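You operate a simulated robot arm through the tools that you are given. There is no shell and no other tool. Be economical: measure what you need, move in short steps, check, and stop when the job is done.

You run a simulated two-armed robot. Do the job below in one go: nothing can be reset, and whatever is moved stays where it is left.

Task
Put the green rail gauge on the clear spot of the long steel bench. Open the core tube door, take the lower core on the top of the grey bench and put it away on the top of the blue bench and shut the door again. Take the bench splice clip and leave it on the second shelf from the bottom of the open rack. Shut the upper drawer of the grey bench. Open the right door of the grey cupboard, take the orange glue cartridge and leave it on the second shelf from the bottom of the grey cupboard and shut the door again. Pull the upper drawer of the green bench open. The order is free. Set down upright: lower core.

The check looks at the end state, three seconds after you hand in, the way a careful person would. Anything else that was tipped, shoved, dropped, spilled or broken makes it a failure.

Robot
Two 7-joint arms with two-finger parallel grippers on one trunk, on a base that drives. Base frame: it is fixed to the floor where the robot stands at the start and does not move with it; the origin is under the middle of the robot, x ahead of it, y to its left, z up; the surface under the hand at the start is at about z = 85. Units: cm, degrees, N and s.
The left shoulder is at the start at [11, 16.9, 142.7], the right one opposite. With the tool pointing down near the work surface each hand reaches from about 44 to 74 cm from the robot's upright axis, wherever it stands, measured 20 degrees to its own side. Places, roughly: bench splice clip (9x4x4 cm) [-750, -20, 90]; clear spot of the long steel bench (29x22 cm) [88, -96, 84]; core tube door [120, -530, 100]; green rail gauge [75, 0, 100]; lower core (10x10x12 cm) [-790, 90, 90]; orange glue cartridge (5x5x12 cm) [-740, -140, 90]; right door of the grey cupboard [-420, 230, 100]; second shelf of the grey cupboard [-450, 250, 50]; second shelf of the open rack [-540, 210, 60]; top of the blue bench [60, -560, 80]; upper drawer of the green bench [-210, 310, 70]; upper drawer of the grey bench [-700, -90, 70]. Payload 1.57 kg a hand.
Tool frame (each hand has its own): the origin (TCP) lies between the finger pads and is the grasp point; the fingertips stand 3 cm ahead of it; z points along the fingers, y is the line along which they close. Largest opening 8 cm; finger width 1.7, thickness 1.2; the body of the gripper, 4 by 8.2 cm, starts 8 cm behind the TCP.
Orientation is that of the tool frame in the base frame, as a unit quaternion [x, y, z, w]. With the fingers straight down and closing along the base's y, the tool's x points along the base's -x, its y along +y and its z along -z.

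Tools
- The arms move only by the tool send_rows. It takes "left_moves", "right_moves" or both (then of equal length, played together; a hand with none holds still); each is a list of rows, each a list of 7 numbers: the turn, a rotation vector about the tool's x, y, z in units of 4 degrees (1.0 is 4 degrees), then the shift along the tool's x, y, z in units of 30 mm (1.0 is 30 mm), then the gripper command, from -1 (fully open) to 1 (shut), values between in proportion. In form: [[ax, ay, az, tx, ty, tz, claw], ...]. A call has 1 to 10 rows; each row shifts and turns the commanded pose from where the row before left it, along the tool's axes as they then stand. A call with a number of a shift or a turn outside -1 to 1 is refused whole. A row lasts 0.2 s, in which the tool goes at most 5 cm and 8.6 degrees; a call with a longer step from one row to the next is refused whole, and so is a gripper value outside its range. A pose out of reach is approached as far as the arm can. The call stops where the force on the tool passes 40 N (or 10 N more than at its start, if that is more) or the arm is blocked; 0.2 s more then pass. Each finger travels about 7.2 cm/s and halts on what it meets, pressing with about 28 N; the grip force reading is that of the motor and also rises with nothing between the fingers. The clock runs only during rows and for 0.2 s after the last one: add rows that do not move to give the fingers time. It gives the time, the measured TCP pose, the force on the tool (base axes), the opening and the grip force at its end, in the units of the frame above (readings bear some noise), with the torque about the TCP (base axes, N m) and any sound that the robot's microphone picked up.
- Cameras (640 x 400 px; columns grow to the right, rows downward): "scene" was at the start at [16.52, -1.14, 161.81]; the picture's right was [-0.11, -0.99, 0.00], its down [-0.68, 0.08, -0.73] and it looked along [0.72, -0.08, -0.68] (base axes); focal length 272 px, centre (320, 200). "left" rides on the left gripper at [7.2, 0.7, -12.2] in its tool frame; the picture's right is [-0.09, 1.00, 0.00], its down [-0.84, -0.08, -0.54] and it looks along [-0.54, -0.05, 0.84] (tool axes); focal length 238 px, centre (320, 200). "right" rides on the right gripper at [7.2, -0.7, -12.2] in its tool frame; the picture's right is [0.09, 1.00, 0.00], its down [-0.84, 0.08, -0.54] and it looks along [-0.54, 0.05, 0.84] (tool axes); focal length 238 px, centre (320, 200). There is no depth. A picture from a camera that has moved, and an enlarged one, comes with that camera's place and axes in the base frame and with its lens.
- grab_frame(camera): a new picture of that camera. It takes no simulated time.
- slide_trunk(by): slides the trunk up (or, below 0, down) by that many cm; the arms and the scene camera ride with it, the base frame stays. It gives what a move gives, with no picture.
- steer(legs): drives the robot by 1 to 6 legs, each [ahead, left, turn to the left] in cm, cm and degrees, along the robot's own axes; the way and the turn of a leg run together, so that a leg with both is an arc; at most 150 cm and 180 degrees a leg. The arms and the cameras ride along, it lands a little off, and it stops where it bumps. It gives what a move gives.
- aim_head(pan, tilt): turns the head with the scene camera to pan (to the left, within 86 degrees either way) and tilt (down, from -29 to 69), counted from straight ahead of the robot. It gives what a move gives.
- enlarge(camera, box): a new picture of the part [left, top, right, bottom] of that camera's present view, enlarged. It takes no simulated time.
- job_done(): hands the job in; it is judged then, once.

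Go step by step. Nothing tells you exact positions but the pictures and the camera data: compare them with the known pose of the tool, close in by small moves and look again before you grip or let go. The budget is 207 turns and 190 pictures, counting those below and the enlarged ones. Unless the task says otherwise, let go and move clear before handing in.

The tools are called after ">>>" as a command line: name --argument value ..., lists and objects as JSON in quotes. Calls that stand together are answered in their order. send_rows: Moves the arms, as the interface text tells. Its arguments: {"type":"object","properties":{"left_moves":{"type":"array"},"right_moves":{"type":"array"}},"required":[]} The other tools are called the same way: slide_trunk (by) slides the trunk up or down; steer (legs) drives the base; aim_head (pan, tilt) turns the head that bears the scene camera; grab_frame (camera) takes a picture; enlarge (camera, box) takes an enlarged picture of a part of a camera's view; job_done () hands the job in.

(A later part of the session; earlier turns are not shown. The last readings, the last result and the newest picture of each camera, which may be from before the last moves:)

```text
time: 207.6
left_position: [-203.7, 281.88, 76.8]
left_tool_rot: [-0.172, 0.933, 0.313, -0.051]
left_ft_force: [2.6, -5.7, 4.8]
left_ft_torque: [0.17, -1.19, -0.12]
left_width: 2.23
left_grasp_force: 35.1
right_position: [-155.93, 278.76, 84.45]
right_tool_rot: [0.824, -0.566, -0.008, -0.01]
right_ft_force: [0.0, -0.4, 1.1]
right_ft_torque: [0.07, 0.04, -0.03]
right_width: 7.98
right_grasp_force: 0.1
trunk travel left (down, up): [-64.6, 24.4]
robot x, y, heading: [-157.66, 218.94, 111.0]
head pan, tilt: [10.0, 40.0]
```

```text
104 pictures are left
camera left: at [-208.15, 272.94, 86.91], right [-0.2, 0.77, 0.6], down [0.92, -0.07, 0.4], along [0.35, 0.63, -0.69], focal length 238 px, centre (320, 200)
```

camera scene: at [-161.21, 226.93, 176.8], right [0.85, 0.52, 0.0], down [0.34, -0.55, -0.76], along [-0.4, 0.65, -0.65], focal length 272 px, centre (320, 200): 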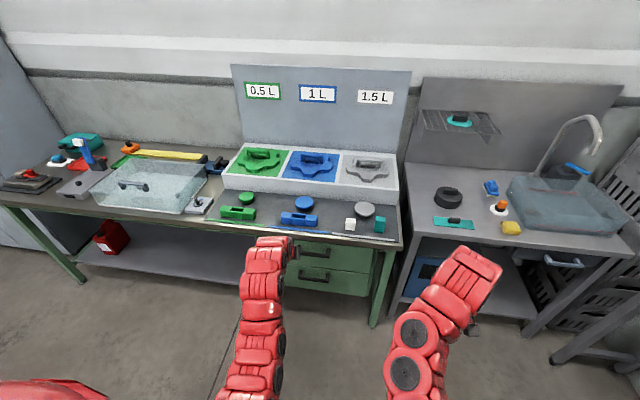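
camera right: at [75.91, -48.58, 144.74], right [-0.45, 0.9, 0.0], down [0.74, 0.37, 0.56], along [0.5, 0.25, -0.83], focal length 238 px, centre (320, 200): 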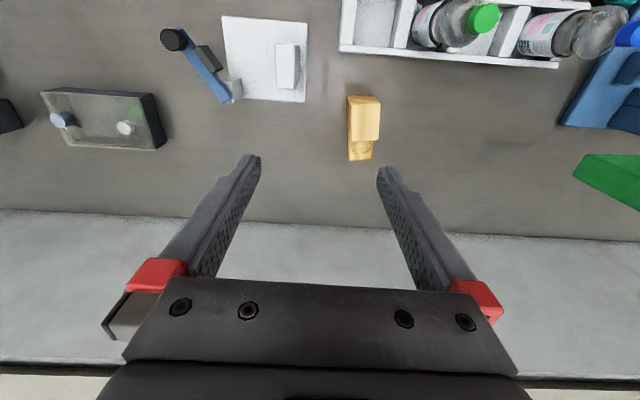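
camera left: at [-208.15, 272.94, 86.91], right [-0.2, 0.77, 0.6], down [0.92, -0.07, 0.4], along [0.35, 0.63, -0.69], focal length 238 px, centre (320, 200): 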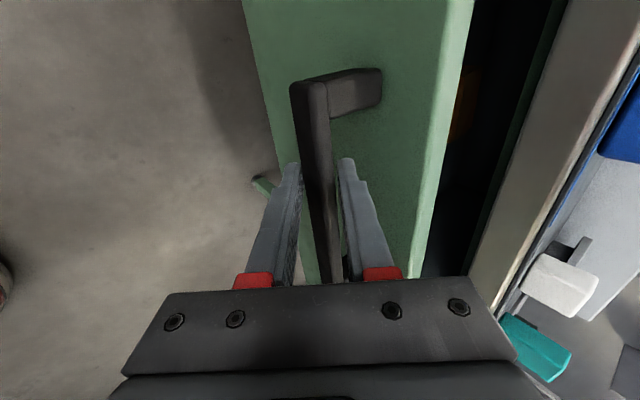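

The drawer comes out 10 cm. Pulling further.

>>> steer --legs '[[-18, 0, 0]]'

>>> grab_frame --camera "left"

>>> grab_frame --camera "scene"

```text
time: 209.1
left_position: [-197.08, 264.84, 76.9]
left_tool_rot: [-0.171, 0.933, 0.312, -0.055]
left_ft_force: [5.4, -0.7, -0.9]
left_ft_torque: [0.11, -1.27, -0.13]
left_width: 2.19
left_grasp_force: 34.8
right_position: [-149.04, 261.95, 84.42]
right_tool_rot: [0.824, -0.566, -0.008, -0.008]
right_ft_force: [-0.6, -0.4, 0.7]
right_ft_torque: [0.0, 0.03, 0.02]
right_width: 8.01
right_grasp_force: 0.0
trunk travel left (down, up): [-64.6, 24.4]
robot x, y, heading: [-151.25, 201.83, 111.2]
head pan, tilt: [10.0, 40.0]
```

```text
103 pictures are left
camera left: at [-201.38, 255.94, 87.01], right [-0.2, 0.78, 0.6], down [0.92, -0.07, 0.39], along [0.34, 0.63, -0.7], focal length 238 px, centre (320, 200)
```

left: 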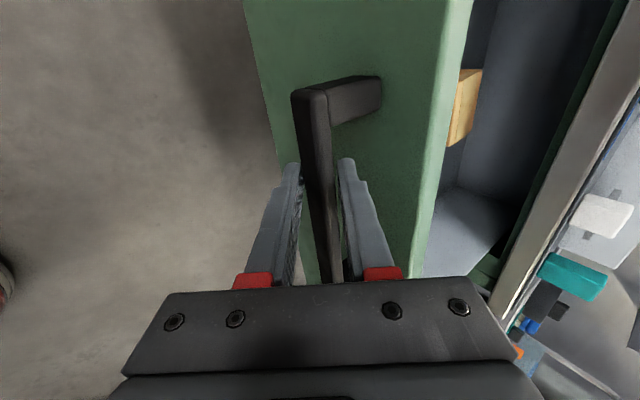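

```text
102 pictures are left
camera scene: at [-158.16, 217.25, 152.79], right [0.86, 0.52, 0.0], down [0.33, -0.55, -0.76], along [-0.4, 0.65, -0.65], focal length 272 px, centre (320, 200)
```

scene: 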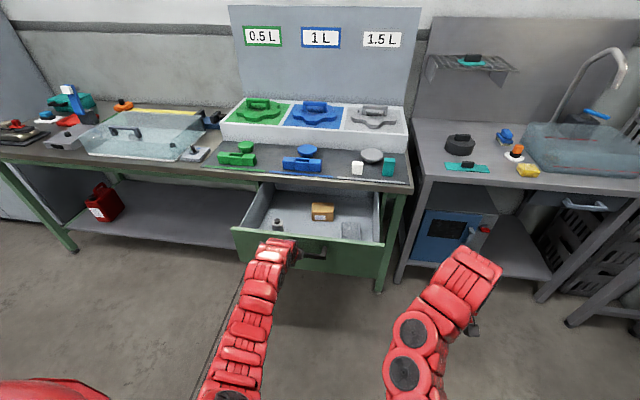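

>>> steer --legs '[[-6, 0, 0]]'

```text
time: 210.1
left_position: [-196.0, 254.99, 77.33]
left_tool_rot: [-0.168, 0.933, 0.315, -0.052]
left_ft_force: [26.4, 3.3, 0.9]
left_ft_torque: [0.21, -1.13, -0.41]
left_width: 2.23
left_grasp_force: 34.7
right_position: [-148.36, 251.7, 84.71]
right_tool_rot: [0.823, -0.568, -0.011, -0.01]
right_ft_force: [-0.8, -0.8, 0.1]
right_ft_torque: [0.04, 0.0, 0.01]
right_width: 8.01
right_grasp_force: 0.1
trunk travel left (down, up): [-64.6, 24.4]
robot x, y, heading: [-150.9, 192.29, 110.7]
head pan, tilt: [10.0, 40.0]
```

The drawer is well open. Releasing and backing straight out along the fingers.

>>> send_rows --left_moves '[[0, 0, 0, 0, 0, 0, 0.2], [0, 0, 0, 0, 0, 0, 0], [0, 0, 0, 0, 0, -0.5, 0], [0, 0, 0, 0, 0, -0.8, 0], [0, 0, 0, 0, 0, -0.8, 0], [0, 0, 0, 0, 0, -0.8, 0]]'

>>> steer --legs '[[-25, 0, 0]]'

>>> aim_head --pan 30 --tilt 22

>>> grab_frame --camera "scene"

```text
time: 211.5
left_position: [-194.47, 250.08, 84.03]
left_tool_rot: [-0.168, 0.933, 0.314, -0.051]
left_ft_force: [1.4, -0.2, 0.2]
left_ft_torque: [0.01, 0.01, -0.01]
left_width: 4.01
left_grasp_force: 0.0
right_position: [-148.49, 251.75, 84.56]
right_tool_rot: [0.823, -0.568, -0.01, -0.012]
right_ft_force: [-0.1, -0.8, -0.8]
right_ft_torque: [-0.02, 0.02, 0.01]
right_width: 7.99
right_grasp_force: 0.0
trunk travel left (down, up): [-64.6, 24.4]
robot x, y, heading: [-150.73, 192.4, 110.7]
head pan, tilt: [10.0, 40.0]
```

```text
time: 213.3
left_position: [-185.46, 226.94, 84.1]
left_tool_rot: [-0.167, 0.933, 0.315, -0.051]
left_ft_force: [0.3, 0.6, -0.3]
left_ft_torque: [-0.03, 0.0, 0.02]
left_width: 3.99
left_grasp_force: 0.1
right_position: [-139.48, 228.35, 84.63]
right_tool_rot: [0.821, -0.57, -0.011, -0.012]
right_ft_force: [0.4, -0.5, 0.7]
right_ft_torque: [-0.01, 0.02, -0.01]
right_width: 7.99
right_grasp_force: 0.0
trunk travel left (down, up): [-64.6, 24.4]
robot x, y, heading: [-142.18, 168.93, 110.6]
head pan, tilt: [10.0, 40.0]
```

```text
time: 214.1
left_position: [-185.78, 226.91, 83.94]
left_tool_rot: [-0.167, 0.933, 0.315, -0.047]
left_ft_force: [-0.2, 0.5, 0.5]
left_ft_torque: [-0.02, -0.02, 0.02]
left_width: 3.99
left_grasp_force: 0.1
right_position: [-139.9, 228.22, 84.71]
right_tool_rot: [0.822, -0.569, -0.009, -0.013]
right_ft_force: [0.8, -0.3, 0.0]
right_ft_torque: [0.0, -0.02, 0.02]
right_width: 7.98
right_grasp_force: 0.1
trunk travel left (down, up): [-64.6, 24.4]
robot x, y, heading: [-141.84, 169.16, 110.8]
head pan, tilt: [30.0, 22.0]
```

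```text
101 pictures are left
camera scene: at [-151.07, 182.52, 155.71], right [0.64, 0.77, 0.0], down [0.28, -0.24, -0.93], along [-0.72, 0.59, -0.37], focal length 272 px, centre (320, 200)
```

scene: 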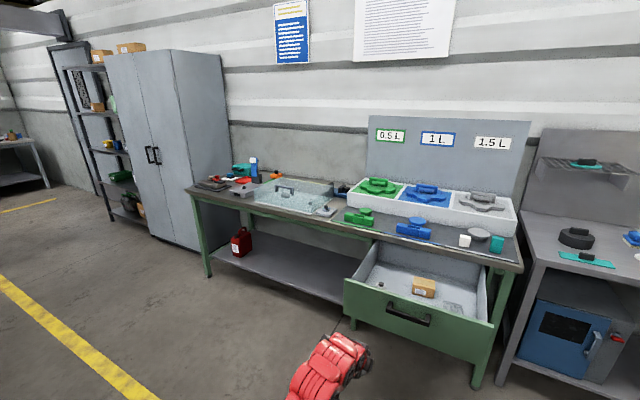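

The green bench drawer is open. Next is the cupboard's right door; I'll check the lane to the left before strafing.

>>> aim_head --pan 85 --tilt 22

>>> grab_frame --camera "scene"

```text
time: 215.4
left_position: [-185.92, 226.81, 84.0]
left_tool_rot: [-0.167, 0.933, 0.315, -0.049]
left_ft_force: [-1.0, -0.1, 0.1]
left_ft_torque: [-0.02, 0.02, 0.02]
left_width: 3.98
left_grasp_force: 0.1
right_position: [-139.83, 228.39, 84.74]
right_tool_rot: [0.821, -0.57, -0.009, -0.013]
right_ft_force: [0.1, 0.5, -0.9]
right_ft_torque: [0.02, 0.01, -0.04]
right_width: 7.99
right_grasp_force: 0.0
trunk travel left (down, up): [-64.6, 24.4]
robot x, y, heading: [-142.22, 168.52, 110.6]
head pan, tilt: [85.0, 22.0]
```

```text
100 pictures are left
camera scene: at [-152.84, 174.1, 155.74], right [-0.27, 0.96, 0.0], down [0.36, 0.1, -0.93], along [-0.9, -0.25, -0.37], focal length 272 px, centre (320, 200)
```

scene: 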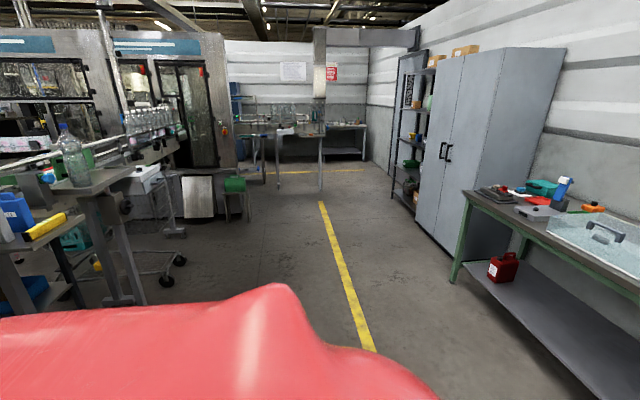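

The lane along the yellow line is clear. Strafing left to the cupboard while unrolling the left hand and tilting the right hand forward.

>>> steer --legs '[[0, 140, 0], [0, 143, 0]]'

>>> send_rows --left_moves '[[0, 0, -1, 0, 0, 0, -1], [0, 0, -1, 0, 0, 0, -1], [0, 0, -1, 0, 0, 0, -1], [0, 0, -1, 0, 0, 0, -1], [0, 0, -1, 0, 0, 0, -1], [0, 0, -1, 0, 0, 0, -1], [0, 0, -1, 0, 0, 0, -1], [0, 0, -1, 0, 0, 0, -1], [0, 0, -1, 0, 0, 0, -1], [0, 0, -1, 0, 0, 0, -1]]' --right_moves '[[0, -1, 0, 0, 0, 0, -1], [0, -1, 0, 0, 0, 0, -1], [0, -1, 0, 0, 0, 0, -1], [0, -1, 0, 0, 0, 0, -1], [0, -1, 0, 0, 0, 0, -1], [0, -1, 0, 0, 0, 0, -1], [0, -1, 0, 0, 0, 0, -1], [0, -1, 0, 0, 0, 0, -1], [0, -1, 0, 0, 0, 0, -1], [0, -1, 0, 0, 0, 0, -1]]'

>>> send_rows --left_moves '[[0, 0, -1, 0, 0, 0, -1], [0, 0, -1, 0, 0, 0, -1], [0, 0, -1, 0, 0, 0, -1], [0, 0, -1, 0, 0, 0, -1], [0, 0, -1, 0, 0, 0, -1], [0, 0, -1, 0, 0, 0, -1], [0, 0, -1, 0, 0, 0, -1], [0, 0, -1, 0, 0, 0, -1], [0, 0, -1, 0, 0, 0, -1], [0, 0, -1, 0, 0, 0, -1]]'

>>> aim_head --pan -10 --tilt 25

>>> grab_frame --camera "scene"

>>> grab_frame --camera "right"

```text
time: 229.1
left_position: [-451.4, 132.88, 83.97]
left_tool_rot: [-0.153, 0.935, 0.316, -0.042]
left_ft_force: [-0.6, 0.8, -0.7]
left_ft_torque: [0.04, 0.0, -0.01]
left_width: 4.0
left_grasp_force: 0.3
right_position: [-405.38, 132.96, 84.76]
right_tool_rot: [0.813, -0.582, -0.009, -0.014]
right_ft_force: [0.4, 0.3, 0.7]
right_ft_torque: [0.01, 0.01, 0.02]
right_width: 8.02
right_grasp_force: 0.0
trunk travel left (down, up): [-64.6, 24.4]
robot x, y, heading: [-409.66, 73.88, 108.9]
head pan, tilt: [85.0, 22.0]
```

```text
time: 231.3
left_position: [-451.54, 133.0, 83.85]
left_tool_rot: [-0.465, 0.826, 0.312, 0.067]
left_ft_force: [0.7, -0.1, 0.3]
left_ft_torque: [-0.02, -0.01, -0.01]
left_width: 7.99
left_grasp_force: 0.0
right_position: [-405.39, 133.13, 84.66]
right_tool_rot: [0.77, -0.549, -0.259, -0.193]
right_ft_force: [0.1, -0.1, 0.1]
right_ft_torque: [0.03, -0.02, 0.0]
right_width: 8.01
right_grasp_force: 0.1
right hand out of reach, approached as far as the arm can: row 10
trunk travel left (down, up): [-64.6, 24.4]
robot x, y, heading: [-409.05, 73.55, 109.0]
head pan, tilt: [85.0, 22.0]
```

```text
time: 233.5
left_position: [-451.46, 133.05, 83.89]
left_tool_rot: [0.72, -0.617, -0.269, -0.17]
left_ft_force: [-0.3, 0.0, -0.2]
left_ft_torque: [0.0, -0.04, 0.02]
left_width: 8.01
left_grasp_force: 0.1
right_position: [-405.43, 133.06, 84.62]
right_tool_rot: [0.771, -0.55, -0.258, -0.192]
right_ft_force: [0.7, -0.5, 1.1]
right_ft_torque: [0.0, 0.0, 0.0]
right_width: 8.01
right_grasp_force: 0.0
trunk travel left (down, up): [-64.6, 24.4]
robot x, y, heading: [-409.41, 73.73, 108.9]
head pan, tilt: [85.0, 22.0]
```

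```text
time: 235.2
left_position: [-451.34, 133.09, 83.95]
left_tool_rot: [0.719, -0.618, -0.27, -0.169]
left_ft_force: [-0.2, 0.0, -0.5]
left_ft_torque: [0.0, 0.0, -0.04]
left_width: 8.0
left_grasp_force: 0.0
right_position: [-405.52, 133.15, 84.66]
right_tool_rot: [0.771, -0.55, -0.258, -0.192]
right_ft_force: [0.4, -0.5, -0.4]
right_ft_torque: [-0.01, -0.01, -0.01]
right_width: 8.01
right_grasp_force: 0.0
trunk travel left (down, up): [-64.6, 24.4]
robot x, y, heading: [-408.69, 73.77, 108.9]
head pan, tilt: [-10.0, 25.0]
```

```text
99 pictures are left
camera scene: at [-413.14, 90.31, 155.11], right [0.99, 0.15, 0.0], down [0.07, -0.42, -0.91], along [-0.14, 0.9, -0.42], focal length 272 px, centre (320, 200)
```

scene: 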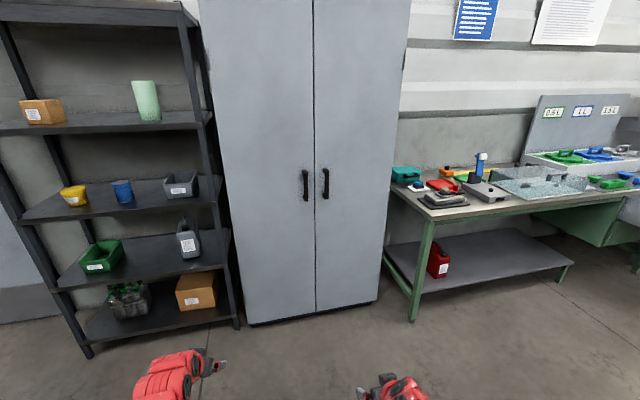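

```text
98 pictures are left
camera right: at [-400.52, 120.87, 89.85], right [-0.92, -0.39, -0.07], down [-0.19, 0.29, 0.94], along [-0.35, 0.88, -0.34], focal length 238 px, centre (320, 200)
```

right: 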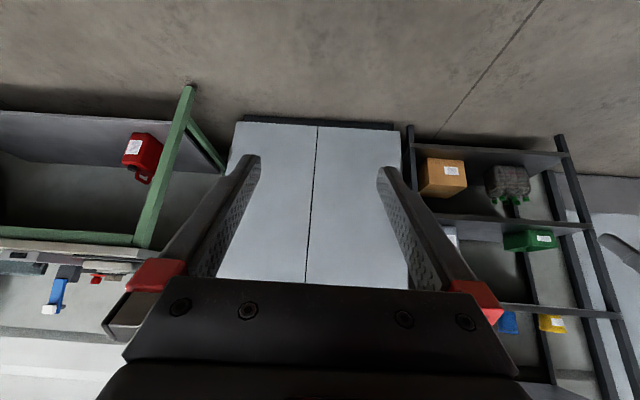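

Both pieces are in view: the cupboard's right handle is near (-431, 224, 103) and the hinge is at the right edge near (-394, 246). I'll bring the tilted right hand in front of that handle.

>>> steer --legs '[[0, -7, 2], [78, 0, 0]]'

>>> slide_trunk --by 17

>>> grab_frame --camera "right"

```text
time: 239.9
left_position: [-474.31, 206.07, 83.8]
left_tool_rot: [0.73, -0.607, -0.269, -0.163]
left_ft_force: [1.9, -2.6, 0.2]
left_ft_torque: [-0.04, -0.04, -0.09]
left_width: 8.0
left_grasp_force: 0.1
right_position: [-428.4, 208.07, 84.55]
right_tool_rot: [0.78, -0.535, -0.263, -0.188]
right_ft_force: [0.7, 0.6, -0.2]
right_ft_torque: [0.0, 0.02, 0.0]
right_width: 8.0
right_grasp_force: 0.0
trunk travel left (down, up): [-64.6, 24.4]
robot x, y, heading: [-430.16, 148.67, 110.9]
head pan, tilt: [-10.0, 25.0]
stopped in leg 2: the force on the tool passed its limit at 77 N (the readings are from after the stop); the commanded pose is now the measured one
```

```text
time: 241.8
left_position: [-474.25, 206.12, 100.96]
left_tool_rot: [0.73, -0.606, -0.27, -0.164]
left_ft_force: [-0.3, -0.7, -0.9]
left_ft_torque: [0.1, 0.01, -0.01]
left_width: 7.98
left_grasp_force: 0.1
right_position: [-428.48, 208.13, 101.7]
right_tool_rot: [0.78, -0.536, -0.263, -0.188]
right_ft_force: [0.1, -0.1, 0.0]
right_ft_torque: [-0.02, -0.01, 0.03]
right_width: 8.03
right_grasp_force: 0.1
trunk travel left (down, up): [-81.6, 7.4]
robot x, y, heading: [-430.28, 148.47, 110.9]
head pan, tilt: [-10.0, 25.0]
```

```text
97 pictures are left
camera right: at [-423.1, 195.88, 106.89], right [-0.9, -0.42, -0.07], down [-0.2, 0.28, 0.94], along [-0.38, 0.86, -0.34], focal length 238 px, centre (320, 200)
```

right: 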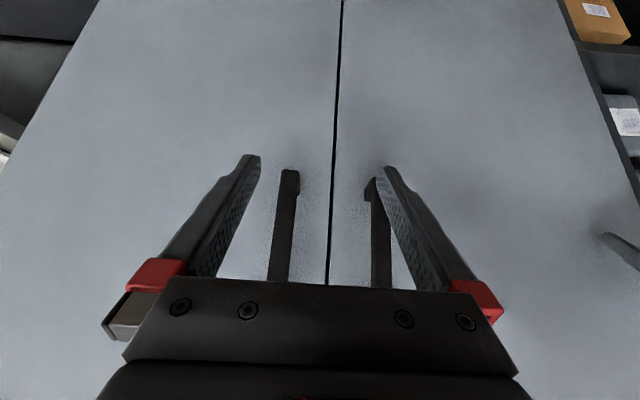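

The left fingers touched the cupboard front lightly; I'll pull that hand back, and move the right hand 3 cm right and 12 cm forward onto the right handle.

>>> send_rows --left_moves '[[0, 0, 0, 0.8, 0, -0.6, -1], [0, 0, 0, 0.8, 0, -0.6, -1], [0, 0, 0, 0.8, 0, -0.6, -1], [0, 0, 0, 0.8, 0, -0.6, -1], [0, 0, 0, 0, 0, 0, -1], [0, 0, 0, 0, 0, 0, -1]]' --right_moves '[[0, 0, 0, 0, -0.55, 0, -1], [0, 0, 0, 0, -0.5, 0, -1], [0, 0, 0, -0.7, 0, 0.5, -1], [0, 0, 0, -0.7, 0, 0.5, -1], [0, 0, 0, -0.7, 0, 0.5, -1], [0, 0, 0, -0.3, 0, 0.2, -1]]'

>>> grab_frame --camera "right"

```text
time: 243.2
left_position: [-471.58, 194.46, 100.87]
left_tool_rot: [0.73, -0.607, -0.269, -0.164]
left_ft_force: [-0.7, 0.1, -0.1]
left_ft_torque: [0.02, 0.01, -0.06]
left_width: 8.0
left_grasp_force: 0.0
right_position: [-428.74, 217.27, 102.05]
right_tool_rot: [0.78, -0.537, -0.262, -0.188]
right_ft_force: [0.2, -0.4, 0.4]
right_ft_torque: [0.0, 0.02, 0.02]
right_width: 7.98
right_grasp_force: 0.1
trunk travel left (down, up): [-81.6, 7.4]
robot x, y, heading: [-430.1, 148.37, 110.9]
head pan, tilt: [-10.0, 25.0]
```

```text
96 pictures are left
camera right: at [-423.42, 205.26, 107.21], right [-0.9, -0.42, -0.07], down [-0.2, 0.28, 0.94], along [-0.38, 0.86, -0.34], focal length 238 px, centre (320, 200)
```

right: 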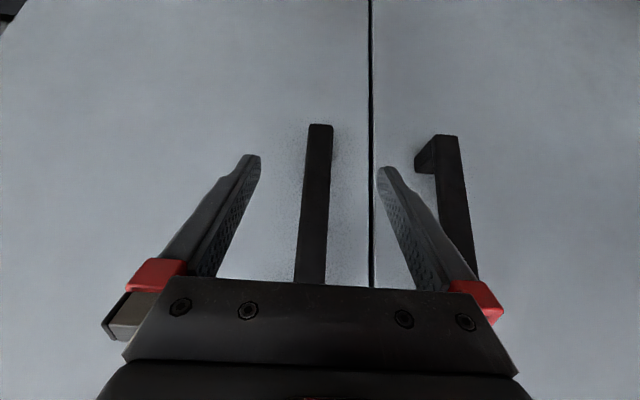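

>>> send_rows --right_moves '[[0, 0, 0, -0.4, 0, 0.3, -1], [0, 0, 0, -0.4, 0, 0.3, -1], [0, 0, 0, 0, 0, 0, 1], [0, 0, 0, 0, 0, 0, 1], [0, 0, 0, 0, 0, 0, 1], [0, 0, 0, 0, 0, 0, 1]]'

>>> grab_frame --camera "right"

```text
time: 244.6
left_position: [-471.54, 194.34, 101.0]
left_tool_rot: [0.73, -0.607, -0.268, -0.163]
left_ft_force: [-0.6, -0.2, 0.6]
left_ft_torque: [0.0, -0.01, -0.02]
left_width: 7.98
left_grasp_force: 0.0
right_position: [-429.7, 220.24, 102.01]
right_tool_rot: [0.78, -0.536, -0.263, -0.189]
right_ft_force: [0.9, -0.1, 2.0]
right_ft_torque: [-0.57, 0.66, 0.37]
right_width: 2.2
right_grasp_force: 34.8
trunk travel left (down, up): [-81.6, 7.4]
robot x, y, heading: [-430.32, 148.72, 110.6]
head pan, tilt: [-10.0, 25.0]
```

```text
95 pictures are left
camera right: at [-424.41, 208.14, 107.27], right [-0.9, -0.42, -0.07], down [-0.2, 0.28, 0.94], along [-0.38, 0.86, -0.34], focal length 238 px, centre (320, 200)
```

right: 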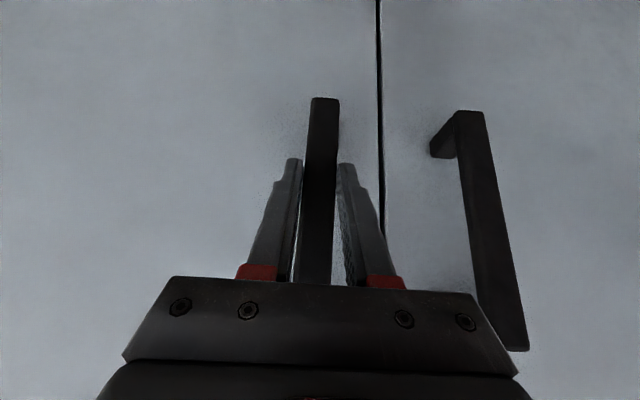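

Gripped the right handle. I'll swing the whole robot as a rigid arc about the hinge, starting with 15 degrees.

>>> steer --legs '[[-18, -18.6, 15]]'

>>> grab_frame --camera "right"

```text
time: 246.9
left_position: [-457.22, 175.4, 100.9]
left_tool_rot: [0.803, -0.507, -0.286, -0.127]
left_ft_force: [0.6, 0.6, -0.1]
left_ft_torque: [0.02, -0.02, -0.04]
left_width: 7.99
left_grasp_force: 0.0
right_position: [-423.01, 211.68, 102.04]
right_tool_rot: [0.842, -0.432, -0.282, -0.158]
right_ft_force: [4.3, 5.8, -7.1]
right_ft_torque: [0.01, 0.98, 0.12]
right_width: 2.27
right_grasp_force: 35.4
trunk travel left (down, up): [-81.6, 7.4]
robot x, y, heading: [-405.35, 141.93, 125.9]
head pan, tilt: [-10.0, 25.0]
stopped in leg 1: the force on the tool passed its limit at 41 N (the readings are from after the stop); the commanded pose is now the measured one
```

```text
94 pictures are left
camera right: at [-414.85, 201.19, 107.26], right [-0.77, -0.63, -0.08], down [-0.27, 0.21, 0.94], along [-0.58, 0.74, -0.34], focal length 238 px, centre (320, 200)
```

right: 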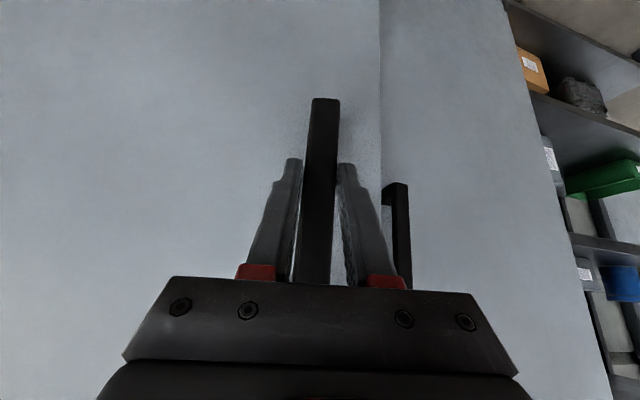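

The door follows. Continuing the arc by 25 degrees.

>>> steer --legs '[[-14.1, -15.5, 12], [-15.3, -16.8, 13]]'

>>> grab_frame --camera "right"

```text
time: 249.9
left_position: [-423.11, 155.33, 101.08]
left_tool_rot: [0.893, -0.322, -0.308, -0.061]
left_ft_force: [-0.2, -0.3, 0.8]
left_ft_torque: [-0.04, -0.05, -0.01]
left_width: 7.96
left_grasp_force: 0.0
right_position: [-407.49, 202.62, 102.06]
right_tool_rot: [0.915, -0.241, -0.311, -0.092]
right_ft_force: [8.4, 27.2, -3.2]
right_ft_torque: [-0.34, 0.14, 0.12]
right_width: 2.29
right_grasp_force: 35.4
trunk travel left (down, up): [-81.6, 7.4]
robot x, y, heading: [-362.22, 146.51, 150.8]
head pan, tilt: [-10.0, 25.0]
```

```text
93 pictures are left
camera right: at [-395.63, 196.43, 107.24], right [-0.43, -0.9, -0.07], down [-0.33, 0.08, 0.94], along [-0.84, 0.43, -0.33], focal length 238 px, centre (320, 200)
```

right: 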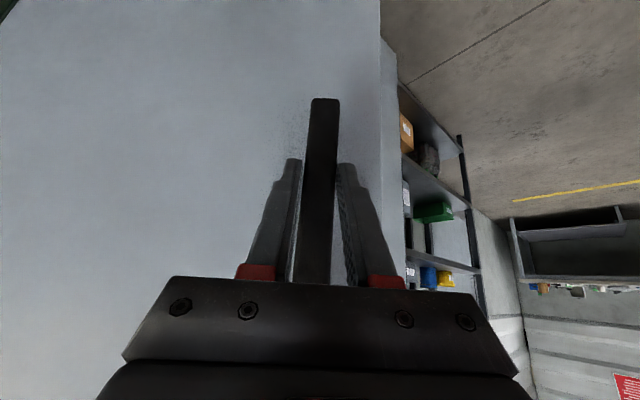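

>>> steer --legs '[[-20.1, -23.3, 17.5], [-20.5, -22.7, 17.5]]'

>>> grab_frame --camera "right"

```text
time: 253.4
left_position: [-373.02, 153.44, 101.04]
left_tool_rot: [0.948, -0.062, -0.312, 0.025]
left_ft_force: [0.8, -0.2, 0.3]
left_ft_torque: [-0.01, 0.01, 0.05]
left_width: 7.98
left_grasp_force: 0.1
right_position: [-384.4, 202.53, 102.12]
right_tool_rot: [0.945, 0.016, -0.325, -0.01]
right_ft_force: [0.6, 1.8, -23.9]
right_ft_torque: [-0.72, -0.36, 0.36]
right_width: 2.35
right_grasp_force: 35.7
trunk travel left (down, up): [-81.6, 7.4]
robot x, y, heading: [-316.82, 178.12, -177.3]
head pan, tilt: [-10.0, 25.0]
stopped in leg 2: the force on the tool passed its limit at 41 N (the readings are from after the stop); the commanded pose is now the measured one
```

```text
92 pictures are left
camera right: at [-371.24, 203.26, 107.38], right [0.1, -0.99, -0.09], down [-0.33, -0.11, 0.94], along [-0.94, -0.06, -0.33], focal length 238 px, centre (320, 200)
```

right: 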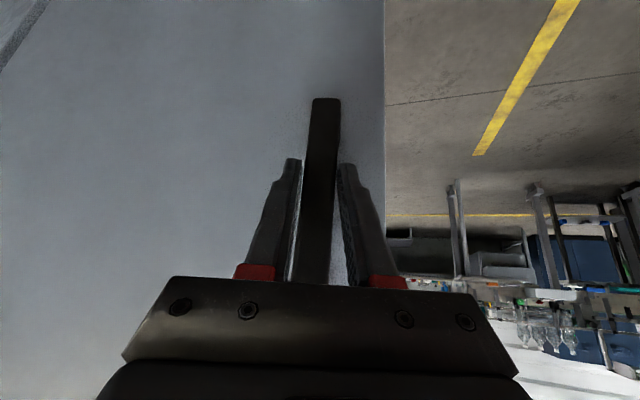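

The door stands about 72 degrees open. I'll release, back the hand off, and look around toward the grey bench.

>>> send_rows --right_moves '[[0, 0, 0, 0, 0, 0, 0], [0, 0, 0, 0, 0, 0, -1], [0, 0, 0, 0, 0, 0, -1], [0, 0, 0, 0, 0, -0.8, -1], [0, 0, 0, 0, 0, -0.8, -1], [0, 0, 0, 0, 0, -0.8, -1]]'

>>> steer --legs '[[-20, 0, 0], [0, 60, 0]]'

>>> aim_head --pan -15 --tilt 15

>>> grab_frame --camera "scene"

```text
time: 254.8
left_position: [-372.95, 153.21, 101.14]
left_tool_rot: [0.947, -0.063, -0.314, 0.024]
left_ft_force: [-0.5, -0.3, 0.6]
left_ft_torque: [0.03, 0.0, 0.03]
left_width: 7.99
left_grasp_force: 0.1
right_position: [-380.15, 202.15, 108.17]
right_tool_rot: [0.944, 0.016, -0.33, -0.012]
right_ft_force: [0.2, -0.4, -0.6]
right_ft_torque: [0.03, 0.01, -0.04]
right_width: 7.98
right_grasp_force: 0.0
trunk travel left (down, up): [-81.6, 7.4]
robot x, y, heading: [-316.56, 178.32, -177.3]
head pan, tilt: [-10.0, 25.0]
```

```text
time: 259.4
left_position: [-350.7, 94.92, 100.93]
left_tool_rot: [0.947, -0.068, -0.313, 0.022]
left_ft_force: [-0.1, 0.1, -1.0]
left_ft_torque: [0.01, -0.04, 0.01]
left_width: 7.98
left_grasp_force: 0.1
right_position: [-357.51, 144.11, 108.23]
right_tool_rot: [0.944, 0.01, -0.33, -0.014]
right_ft_force: [-0.8, 0.0, -0.6]
right_ft_torque: [0.03, 0.0, 0.02]
right_width: 8.01
right_grasp_force: 0.1
trunk travel left (down, up): [-81.6, 7.4]
robot x, y, heading: [-293.78, 119.27, -178.1]
head pan, tilt: [-10.0, 25.0]
```

```text
time: 260.1
left_position: [-350.7, 94.93, 100.98]
left_tool_rot: [0.947, -0.068, -0.313, 0.023]
left_ft_force: [-0.3, -0.5, 0.0]
left_ft_torque: [-0.01, 0.0, -0.03]
left_width: 8.01
left_grasp_force: 0.1
right_position: [-357.45, 144.15, 108.24]
right_tool_rot: [0.944, 0.011, -0.33, -0.014]
right_ft_force: [-0.2, -0.1, 0.0]
right_ft_torque: [-0.01, 0.02, -0.01]
right_width: 8.01
right_grasp_force: 0.0
trunk travel left (down, up): [-81.6, 7.4]
robot x, y, heading: [-294.25, 119.53, -178.1]
head pan, tilt: [-15.0, 15.0]
```

```text
91 pictures are left
camera scene: at [-310.89, 120.95, 173.73], right [0.22, 0.97, 0.0], down [0.25, -0.06, -0.97], along [-0.94, 0.21, -0.26], focal length 272 px, centre (320, 200)
```

scene: 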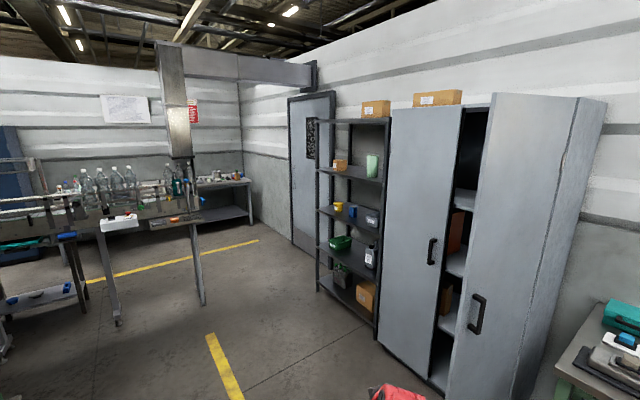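

The grey bench is in the far corner behind the conveyor end. I'll drive there along the lane in front of the rack.

>>> steer --legs '[[0, 0, 19], [100, -45, 0], [120, -47, 0], [100, 0, 0]]'

>>> aim_head --pan 20 --tilt 25

>>> grab_frame --camera "scene"

```text
time: 277.6
left_position: [-671.3, 50.68, 100.93]
left_tool_rot: [0.945, 0.086, -0.306, 0.073]
left_ft_force: [0.8, 0.9, -0.2]
left_ft_torque: [0.0, 0.0, -0.02]
left_width: 8.02
left_grasp_force: 0.2
right_position: [-693.5, 95.01, 108.16]
right_tool_rot: [0.93, 0.164, -0.327, 0.04]
right_ft_force: [-1.0, -0.4, 0.6]
right_ft_torque: [0.05, -0.01, 0.0]
right_width: 8.02
right_grasp_force: 0.0
trunk travel left (down, up): [-81.6, 7.4]
robot x, y, heading: [-625.56, 91.99, -159.3]
head pan, tilt: [-15.0, 15.0]
```

```text
time: 278.6
left_position: [-671.36, 50.71, 100.93]
left_tool_rot: [0.945, 0.087, -0.306, 0.073]
left_ft_force: [-0.2, -0.3, 0.3]
left_ft_torque: [0.0, -0.02, 0.01]
left_width: 7.99
left_grasp_force: 0.1
right_position: [-693.57, 95.06, 108.24]
right_tool_rot: [0.93, 0.163, -0.327, 0.04]
right_ft_force: [-0.6, 0.7, 0.2]
right_ft_torque: [0.0, 0.01, -0.01]
right_width: 8.01
right_grasp_force: 0.2
trunk travel left (down, up): [-81.6, 7.4]
robot x, y, heading: [-625.72, 92.03, -159.5]
head pan, tilt: [20.0, 25.0]
```

```text
90 pictures are left
camera scene: at [-639.75, 82.86, 172.12], right [-0.65, 0.76, 0.0], down [0.32, 0.28, -0.91], along [-0.69, -0.59, -0.42], focal length 272 px, centre (320, 200)
```

scene: 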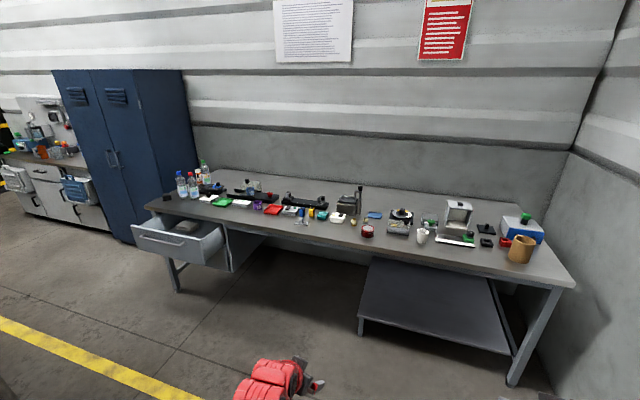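

>>> enlarge --camera "scene" --box '[130, 150, 350, 290]'

>>> enlarge --camera "scene" --box '[320, 170, 560, 290]'

```text
2.86 times, centred on (240, 220) of scene
camera zoom: at [-639.75, 82.86, 172.12], right [-0.65, 0.76, 0.0], down [0.32, 0.28, -0.91], along [-0.69, -0.59, -0.42], focal length 778 px, centre (549, 143)
```

zoom: 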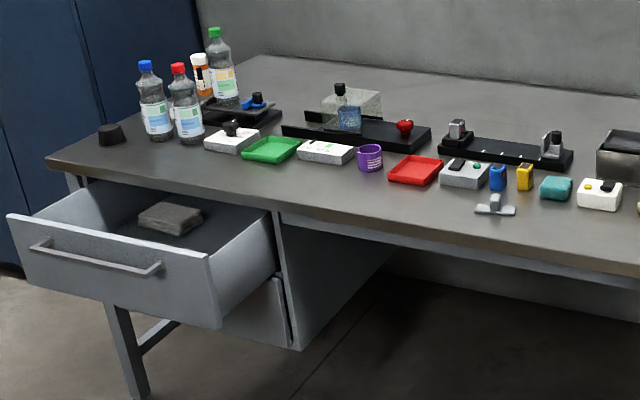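

```text
2.67 times, centred on (440, 230) of scene
camera zoom: at [-639.75, 82.86, 172.12], right [-0.65, 0.76, 0.0], down [0.32, 0.28, -0.91], along [-0.69, -0.59, -0.42], focal length 726 px, centre (0, 120)
```

zoom: 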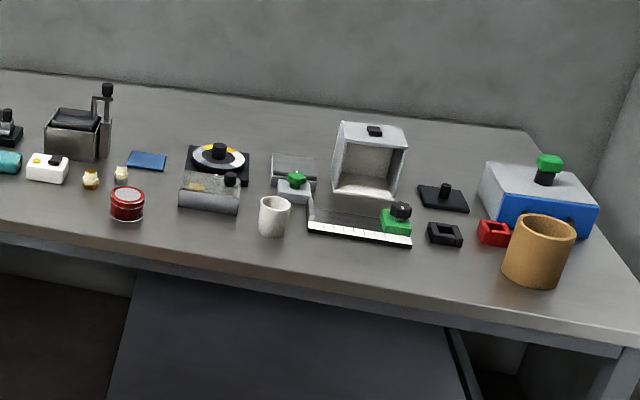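

I can place everything: tan core at (-797, 86), grey splice clip near (-749, -27), orange cartridge near (-738, -139) behind bottles, and the open drawer at about v 130–189. First I'll push the drawer shut with the left hand.

>>> steer --legs '[[50, 0, 0], [0, 129, 0]]'

>>> send_rows --left_moves '[[0, 0, 0, 0, 0, 0, 1], [0, 0, 0, 0, 0, 0, 1], [0, 0, 0, 0, 0, 0, 1]]'

>>> slide_trunk --by -30

>>> grab_frame --camera "left"

>>> grab_frame --camera "scene"

```text
time: 287.2
left_position: [-672.37, -84.08, 100.95]
left_tool_rot: [0.945, 0.096, -0.304, 0.076]
left_ft_force: [-0.1, -0.8, -0.5]
left_ft_torque: [0.02, 0.03, 0.02]
left_width: 8.0
left_grasp_force: 0.0
right_position: [-695.26, -40.26, 108.36]
right_tool_rot: [0.928, 0.173, -0.328, 0.042]
right_ft_force: [0.4, -0.6, 0.0]
right_ft_torque: [0.02, 0.02, -0.03]
right_width: 8.01
right_grasp_force: 0.1
trunk travel left (down, up): [-81.6, 7.4]
robot x, y, heading: [-627.53, -41.74, -157.9]
head pan, tilt: [20.0, 25.0]
stopped in leg 2: the robot was blocked; the commanded pose is now the measured one
```

```text
time: 288.1
left_position: [-672.38, -84.0, 100.9]
left_tool_rot: [0.945, 0.095, -0.304, 0.076]
left_ft_force: [-0.1, -0.5, 0.5]
left_ft_torque: [0.01, -0.01, 0.03]
left_width: 0.01
left_grasp_force: 18.5
right_position: [-695.45, -40.23, 108.36]
right_tool_rot: [0.928, 0.173, -0.327, 0.043]
right_ft_force: [-0.8, 0.7, -0.4]
right_ft_torque: [-0.01, 0.0, 0.0]
right_width: 7.99
right_grasp_force: 0.1
trunk travel left (down, up): [-81.6, 7.4]
robot x, y, heading: [-627.37, -41.72, -158.1]
head pan, tilt: [20.0, 25.0]
```

```text
time: 291.1
left_position: [-672.45, -84.15, 71.03]
left_tool_rot: [0.945, 0.096, -0.303, 0.076]
left_ft_force: [-0.8, -0.2, -0.1]
left_ft_torque: [0.0, -0.03, -0.02]
left_width: 0.0
left_grasp_force: 21.4
right_position: [-695.51, -40.19, 78.28]
right_tool_rot: [0.928, 0.173, -0.327, 0.043]
right_ft_force: [0.6, -0.6, -0.5]
right_ft_torque: [0.0, -0.02, 0.01]
right_width: 8.0
right_grasp_force: 0.0
trunk travel left (down, up): [-51.6, 37.4]
robot x, y, heading: [-627.54, -41.85, -157.8]
head pan, tilt: [20.0, 25.0]
```

```text
87 pictures are left
camera left: at [-659.63, -81.22, 76.55], right [0.15, -0.98, 0.14], down [-0.38, 0.07, 0.92], along [-0.91, -0.2, -0.36], focal length 238 px, centre (320, 200)
```

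left: 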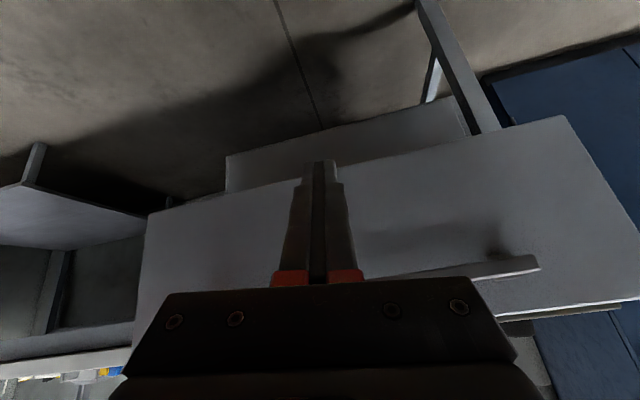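

```text
86 pictures are left
camera scene: at [-641.34, -51.25, 142.12], right [-0.67, 0.74, 0.0], down [0.31, 0.28, -0.91], along [-0.67, -0.61, -0.42], focal length 272 px, centre (320, 200)
```

scene: 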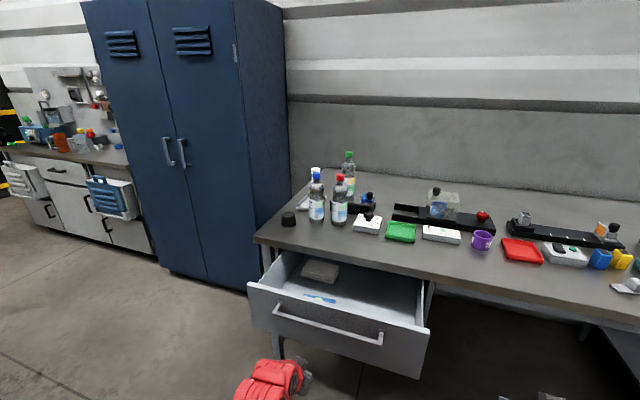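

The base met something at its left but is nearly in place. I'll shift the left hand left with the arm and push the drawer by extending the arm.

>>> steer --legs '[[8, 0, -1.5]]'

>>> send_rows --left_moves '[[0, 0, 0, 0, 0.9, 0, 1], [0, 0, 0, 0, 0.9, 0, 1], [0, 0, 0, 0, 0.6, 0, 1], [0, 0, 0, -0.6, 0, 0.45, 1], [0, 0, 0, -0.6, 0, 0.45, 1], [0, 0, 0, -0.6, 0, 0.45, 1], [0, 0, 0, -0.6, 0, 0.45, 1], [0, 0, 0, -0.6, 0, 0.45, 1]]'

>>> grab_frame --camera "left"

```text
time: 292.1
left_position: [-680.56, -85.22, 70.99]
left_tool_rot: [0.945, 0.095, -0.305, 0.076]
left_ft_force: [-2.6, 0.7, -0.3]
left_ft_torque: [-0.14, -0.17, 0.11]
left_width: 0.0
left_grasp_force: 21.4
right_position: [-703.34, -41.31, 78.21]
right_tool_rot: [0.929, 0.172, -0.325, 0.043]
right_ft_force: [0.9, 3.3, -1.0]
right_ft_torque: [-0.23, 0.1, 0.17]
right_width: 7.99
right_grasp_force: 0.1
trunk travel left (down, up): [-51.6, 37.4]
robot x, y, heading: [-635.34, -43.26, -158.3]
head pan, tilt: [20.0, 25.0]
```

```text
time: 293.9
left_position: [-689.71, -94.85, 71.38]
left_tool_rot: [0.945, 0.094, -0.304, 0.077]
left_ft_force: [-0.7, -0.8, 0.1]
left_ft_torque: [0.02, -0.04, 0.03]
left_width: 0.01
left_grasp_force: 21.3
right_position: [-703.37, -41.31, 78.34]
right_tool_rot: [0.928, 0.172, -0.327, 0.042]
right_ft_force: [0.2, 0.5, 0.0]
right_ft_torque: [0.01, 0.0, -0.01]
right_width: 7.99
right_grasp_force: 0.1
trunk travel left (down, up): [-51.6, 37.4]
robot x, y, heading: [-635.03, -43.19, -158.2]
head pan, tilt: [20.0, 25.0]
```

```text
85 pictures are left
camera left: at [-677.21, -91.91, 77.0], right [0.15, -0.98, 0.14], down [-0.38, 0.07, 0.92], along [-0.91, -0.19, -0.36], focal length 238 px, centre (320, 200)
```

left: 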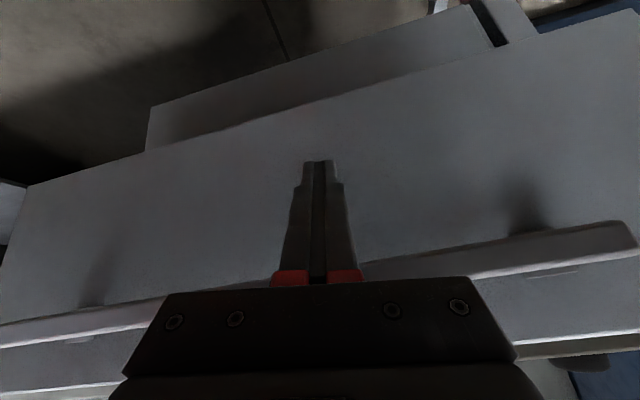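

>>> send_rows --left_moves '[[0, 0, 0, -0.5, 0, 0.38, 1], [0, 0, 0, -0.5, 0, 0.38, 1], [0, 0, 0, -0.5, 0, 0.38, 1], [0, 0, 0, -0.5, 0, 0.38, 1], [0, 0, 0, -0.5, 0, 0.38, 1], [0, 0, 0, -0.5, 0, 0.38, 1]]'

>>> grab_frame --camera "scene"

```text
time: 295.3
left_position: [-700.96, -97.36, 71.14]
left_tool_rot: [0.944, 0.095, -0.306, 0.076]
left_ft_force: [0.7, 1.2, -0.1]
left_ft_torque: [0.02, 0.02, 0.0]
left_width: 0.0
left_grasp_force: 21.1
right_position: [-703.37, -41.32, 78.25]
right_tool_rot: [0.928, 0.172, -0.327, 0.043]
right_ft_force: [-0.6, -0.5, -0.4]
right_ft_torque: [-0.01, 0.01, -0.01]
right_width: 7.99
right_grasp_force: 0.0
trunk travel left (down, up): [-51.6, 37.4]
robot x, y, heading: [-635.69, -43.34, -158.2]
head pan, tilt: [20.0, 25.0]
```

```text
84 pictures are left
camera scene: at [-649.42, -52.46, 142.11], right [-0.67, 0.75, 0.0], down [0.32, 0.28, -0.91], along [-0.68, -0.6, -0.42], focal length 272 px, centre (320, 200)
```

scene: 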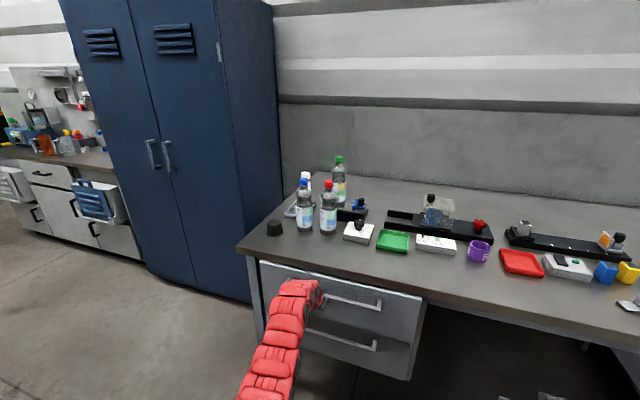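

The drawer is nearly shut; pushing on until it seats.

>>> send_rows --left_moves '[[0, 0, 0, -0.3, 0, 0.22, 1], [0, 0, 0, -0.3, 0, 0.22, 1], [0, 0, 0, -0.3, 0, 0.22, 1], [0, 0, 0, -0.3, 0, 0.22, 1], [0, 0, 0, -0.3, 0, 0.22, 1], [0, 0, 0, -0.3, 0, 0.22, 1], [0, 0, 0, -0.3, 0, 0.22, 1], [0, 0, 0, -0.3, 0, 0.22, 1]]'

>>> enlarge --camera "scene" --box '[230, 240, 440, 390]'

```text
time: 296.0
left_position: [-702.38, -97.8, 70.75]
left_tool_rot: [0.948, 0.097, -0.295, 0.073]
left_ft_force: [21.8, 11.0, 11.8]
left_ft_torque: [0.0, 0.07, 0.13]
left_width: 0.0
left_grasp_force: 21.3
right_position: [-703.07, -41.27, 78.66]
right_tool_rot: [0.928, 0.174, -0.328, 0.045]
right_ft_force: [0.2, 0.0, -0.5]
right_ft_torque: [0.0, 0.0, -0.01]
right_width: 8.03
right_grasp_force: 0.1
trunk travel left (down, up): [-51.6, 37.4]
robot x, y, heading: [-635.24, -42.95, -158.3]
head pan, tilt: [20.0, 25.0]
stopped in row 3 (left hand): the force on the tool passed its limit at 54 N (the readings are from after the stop); the commanded pose is now the measured one
```

```text
2.67 times, centred on (335, 315) of scene
camera zoom: at [-648.83, -52.13, 142.21], right [-0.67, 0.74, 0.0], down [0.31, 0.28, -0.91], along [-0.68, -0.61, -0.42], focal length 726 px, centre (280, -107)
```

zoom: 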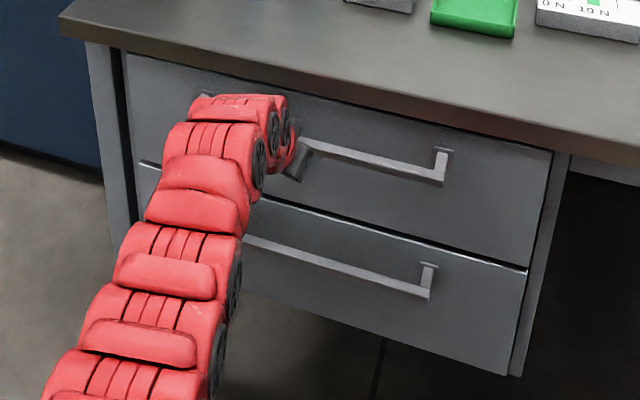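

The drawer is shut flush. I'll back the left hand away, raise the trunk, and look closely at the cartridge area.

>>> send_rows --left_moves '[[0, 0, 0, 0.8, 0, -0.6, 1], [0, 0, 0, 0.8, 0, -0.6, -1], [0, 0, 0, 0.8, 0, -0.6, -1], [0, 0, 0, 0.8, 0, -0.6, -1], [0, 0, 0, 0.8, 0, -0.6, -1], [0, 0, 0, 0.8, 0, -0.6, -1], [0, 0, 0, 0.8, 0, -0.6, -1]]'

>>> slide_trunk --by 36

>>> enlarge --camera "scene" --box '[240, 160, 420, 280]'

>>> enlarge --camera "scene" --box '[460, 210, 640, 330]'

```text
time: 297.6
left_position: [-682.34, -92.84, 71.23]
left_tool_rot: [0.948, 0.096, -0.296, 0.073]
left_ft_force: [0.3, -0.5, 1.1]
left_ft_torque: [0.0, 0.01, -0.03]
left_width: 8.01
left_grasp_force: 0.0
right_position: [-703.35, -41.32, 78.3]
right_tool_rot: [0.928, 0.172, -0.326, 0.042]
right_ft_force: [0.4, 0.6, 0.2]
right_ft_torque: [-0.03, 0.0, 0.0]
right_width: 8.04
right_grasp_force: 0.1
trunk travel left (down, up): [-51.6, 37.4]
robot x, y, heading: [-635.07, -43.29, -158.0]
head pan, tilt: [20.0, 25.0]
```

```text
time: 301.1
left_position: [-682.32, -92.92, 107.14]
left_tool_rot: [0.948, 0.097, -0.294, 0.073]
left_ft_force: [0.2, 0.5, -0.5]
left_ft_torque: [0.01, 0.02, 0.04]
left_width: 8.0
left_grasp_force: 0.1
right_position: [-703.4, -41.38, 114.34]
right_tool_rot: [0.928, 0.173, -0.326, 0.043]
right_ft_force: [0.9, -0.3, 0.2]
right_ft_torque: [0.02, -0.02, 0.02]
right_width: 8.0
right_grasp_force: 0.2
trunk travel left (down, up): [-87.6, 1.4]
robot x, y, heading: [-635.39, -43.23, -157.9]
head pan, tilt: [20.0, 25.0]
```

```text
3.33 times, centred on (330, 220) of scene
camera zoom: at [-649.3, -52.47, 178.11], right [-0.67, 0.74, 0.0], down [0.31, 0.28, -0.91], along [-0.67, -0.61, -0.42], focal length 907 px, centre (287, 133)
```

zoom: 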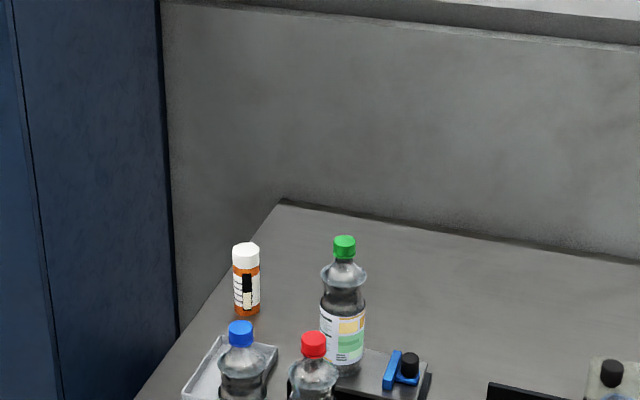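

```text
3.33 times, centred on (550, 270) of scene
camera zoom: at [-649.3, -52.47, 178.11], right [-0.67, 0.74, 0.0], down [0.31, 0.28, -0.91], along [-0.67, -0.61, -0.42], focal length 907 px, centre (-447, -33)
```

zoom: 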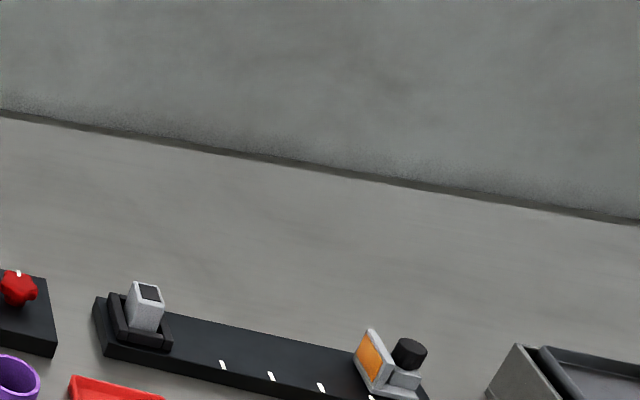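

The orange cartridge with the white cap stands at about (-739, -143), z 85–97. Something blocked the base on its left before, so I'll look left first.

>>> aim_head --pan 85 --tilt 50

>>> grab_frame --camera "scene"

```text
time: 302.5
left_position: [-682.3, -92.92, 107.05]
left_tool_rot: [0.948, 0.097, -0.295, 0.073]
left_ft_force: [0.6, -0.2, 0.4]
left_ft_torque: [0.04, 0.0, -0.02]
left_width: 7.99
left_grasp_force: 0.1
right_position: [-703.23, -41.28, 114.28]
right_tool_rot: [0.928, 0.172, -0.327, 0.042]
right_ft_force: [0.2, -0.3, 0.2]
right_ft_torque: [-0.01, 0.04, 0.02]
right_width: 8.0
right_grasp_force: 0.1
trunk travel left (down, up): [-87.6, 1.4]
robot x, y, heading: [-635.27, -42.61, -158.3]
head pan, tilt: [85.0, 50.0]
```

```text
80 pictures are left
camera scene: at [-640.21, -53.69, 174.37], right [-0.96, -0.29, 0.0], down [-0.22, 0.73, -0.64], along [0.19, -0.62, -0.77], focal length 272 px, centre (320, 200)
```

scene: 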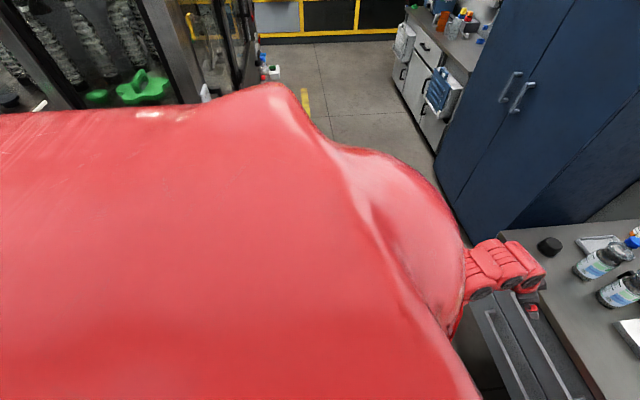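

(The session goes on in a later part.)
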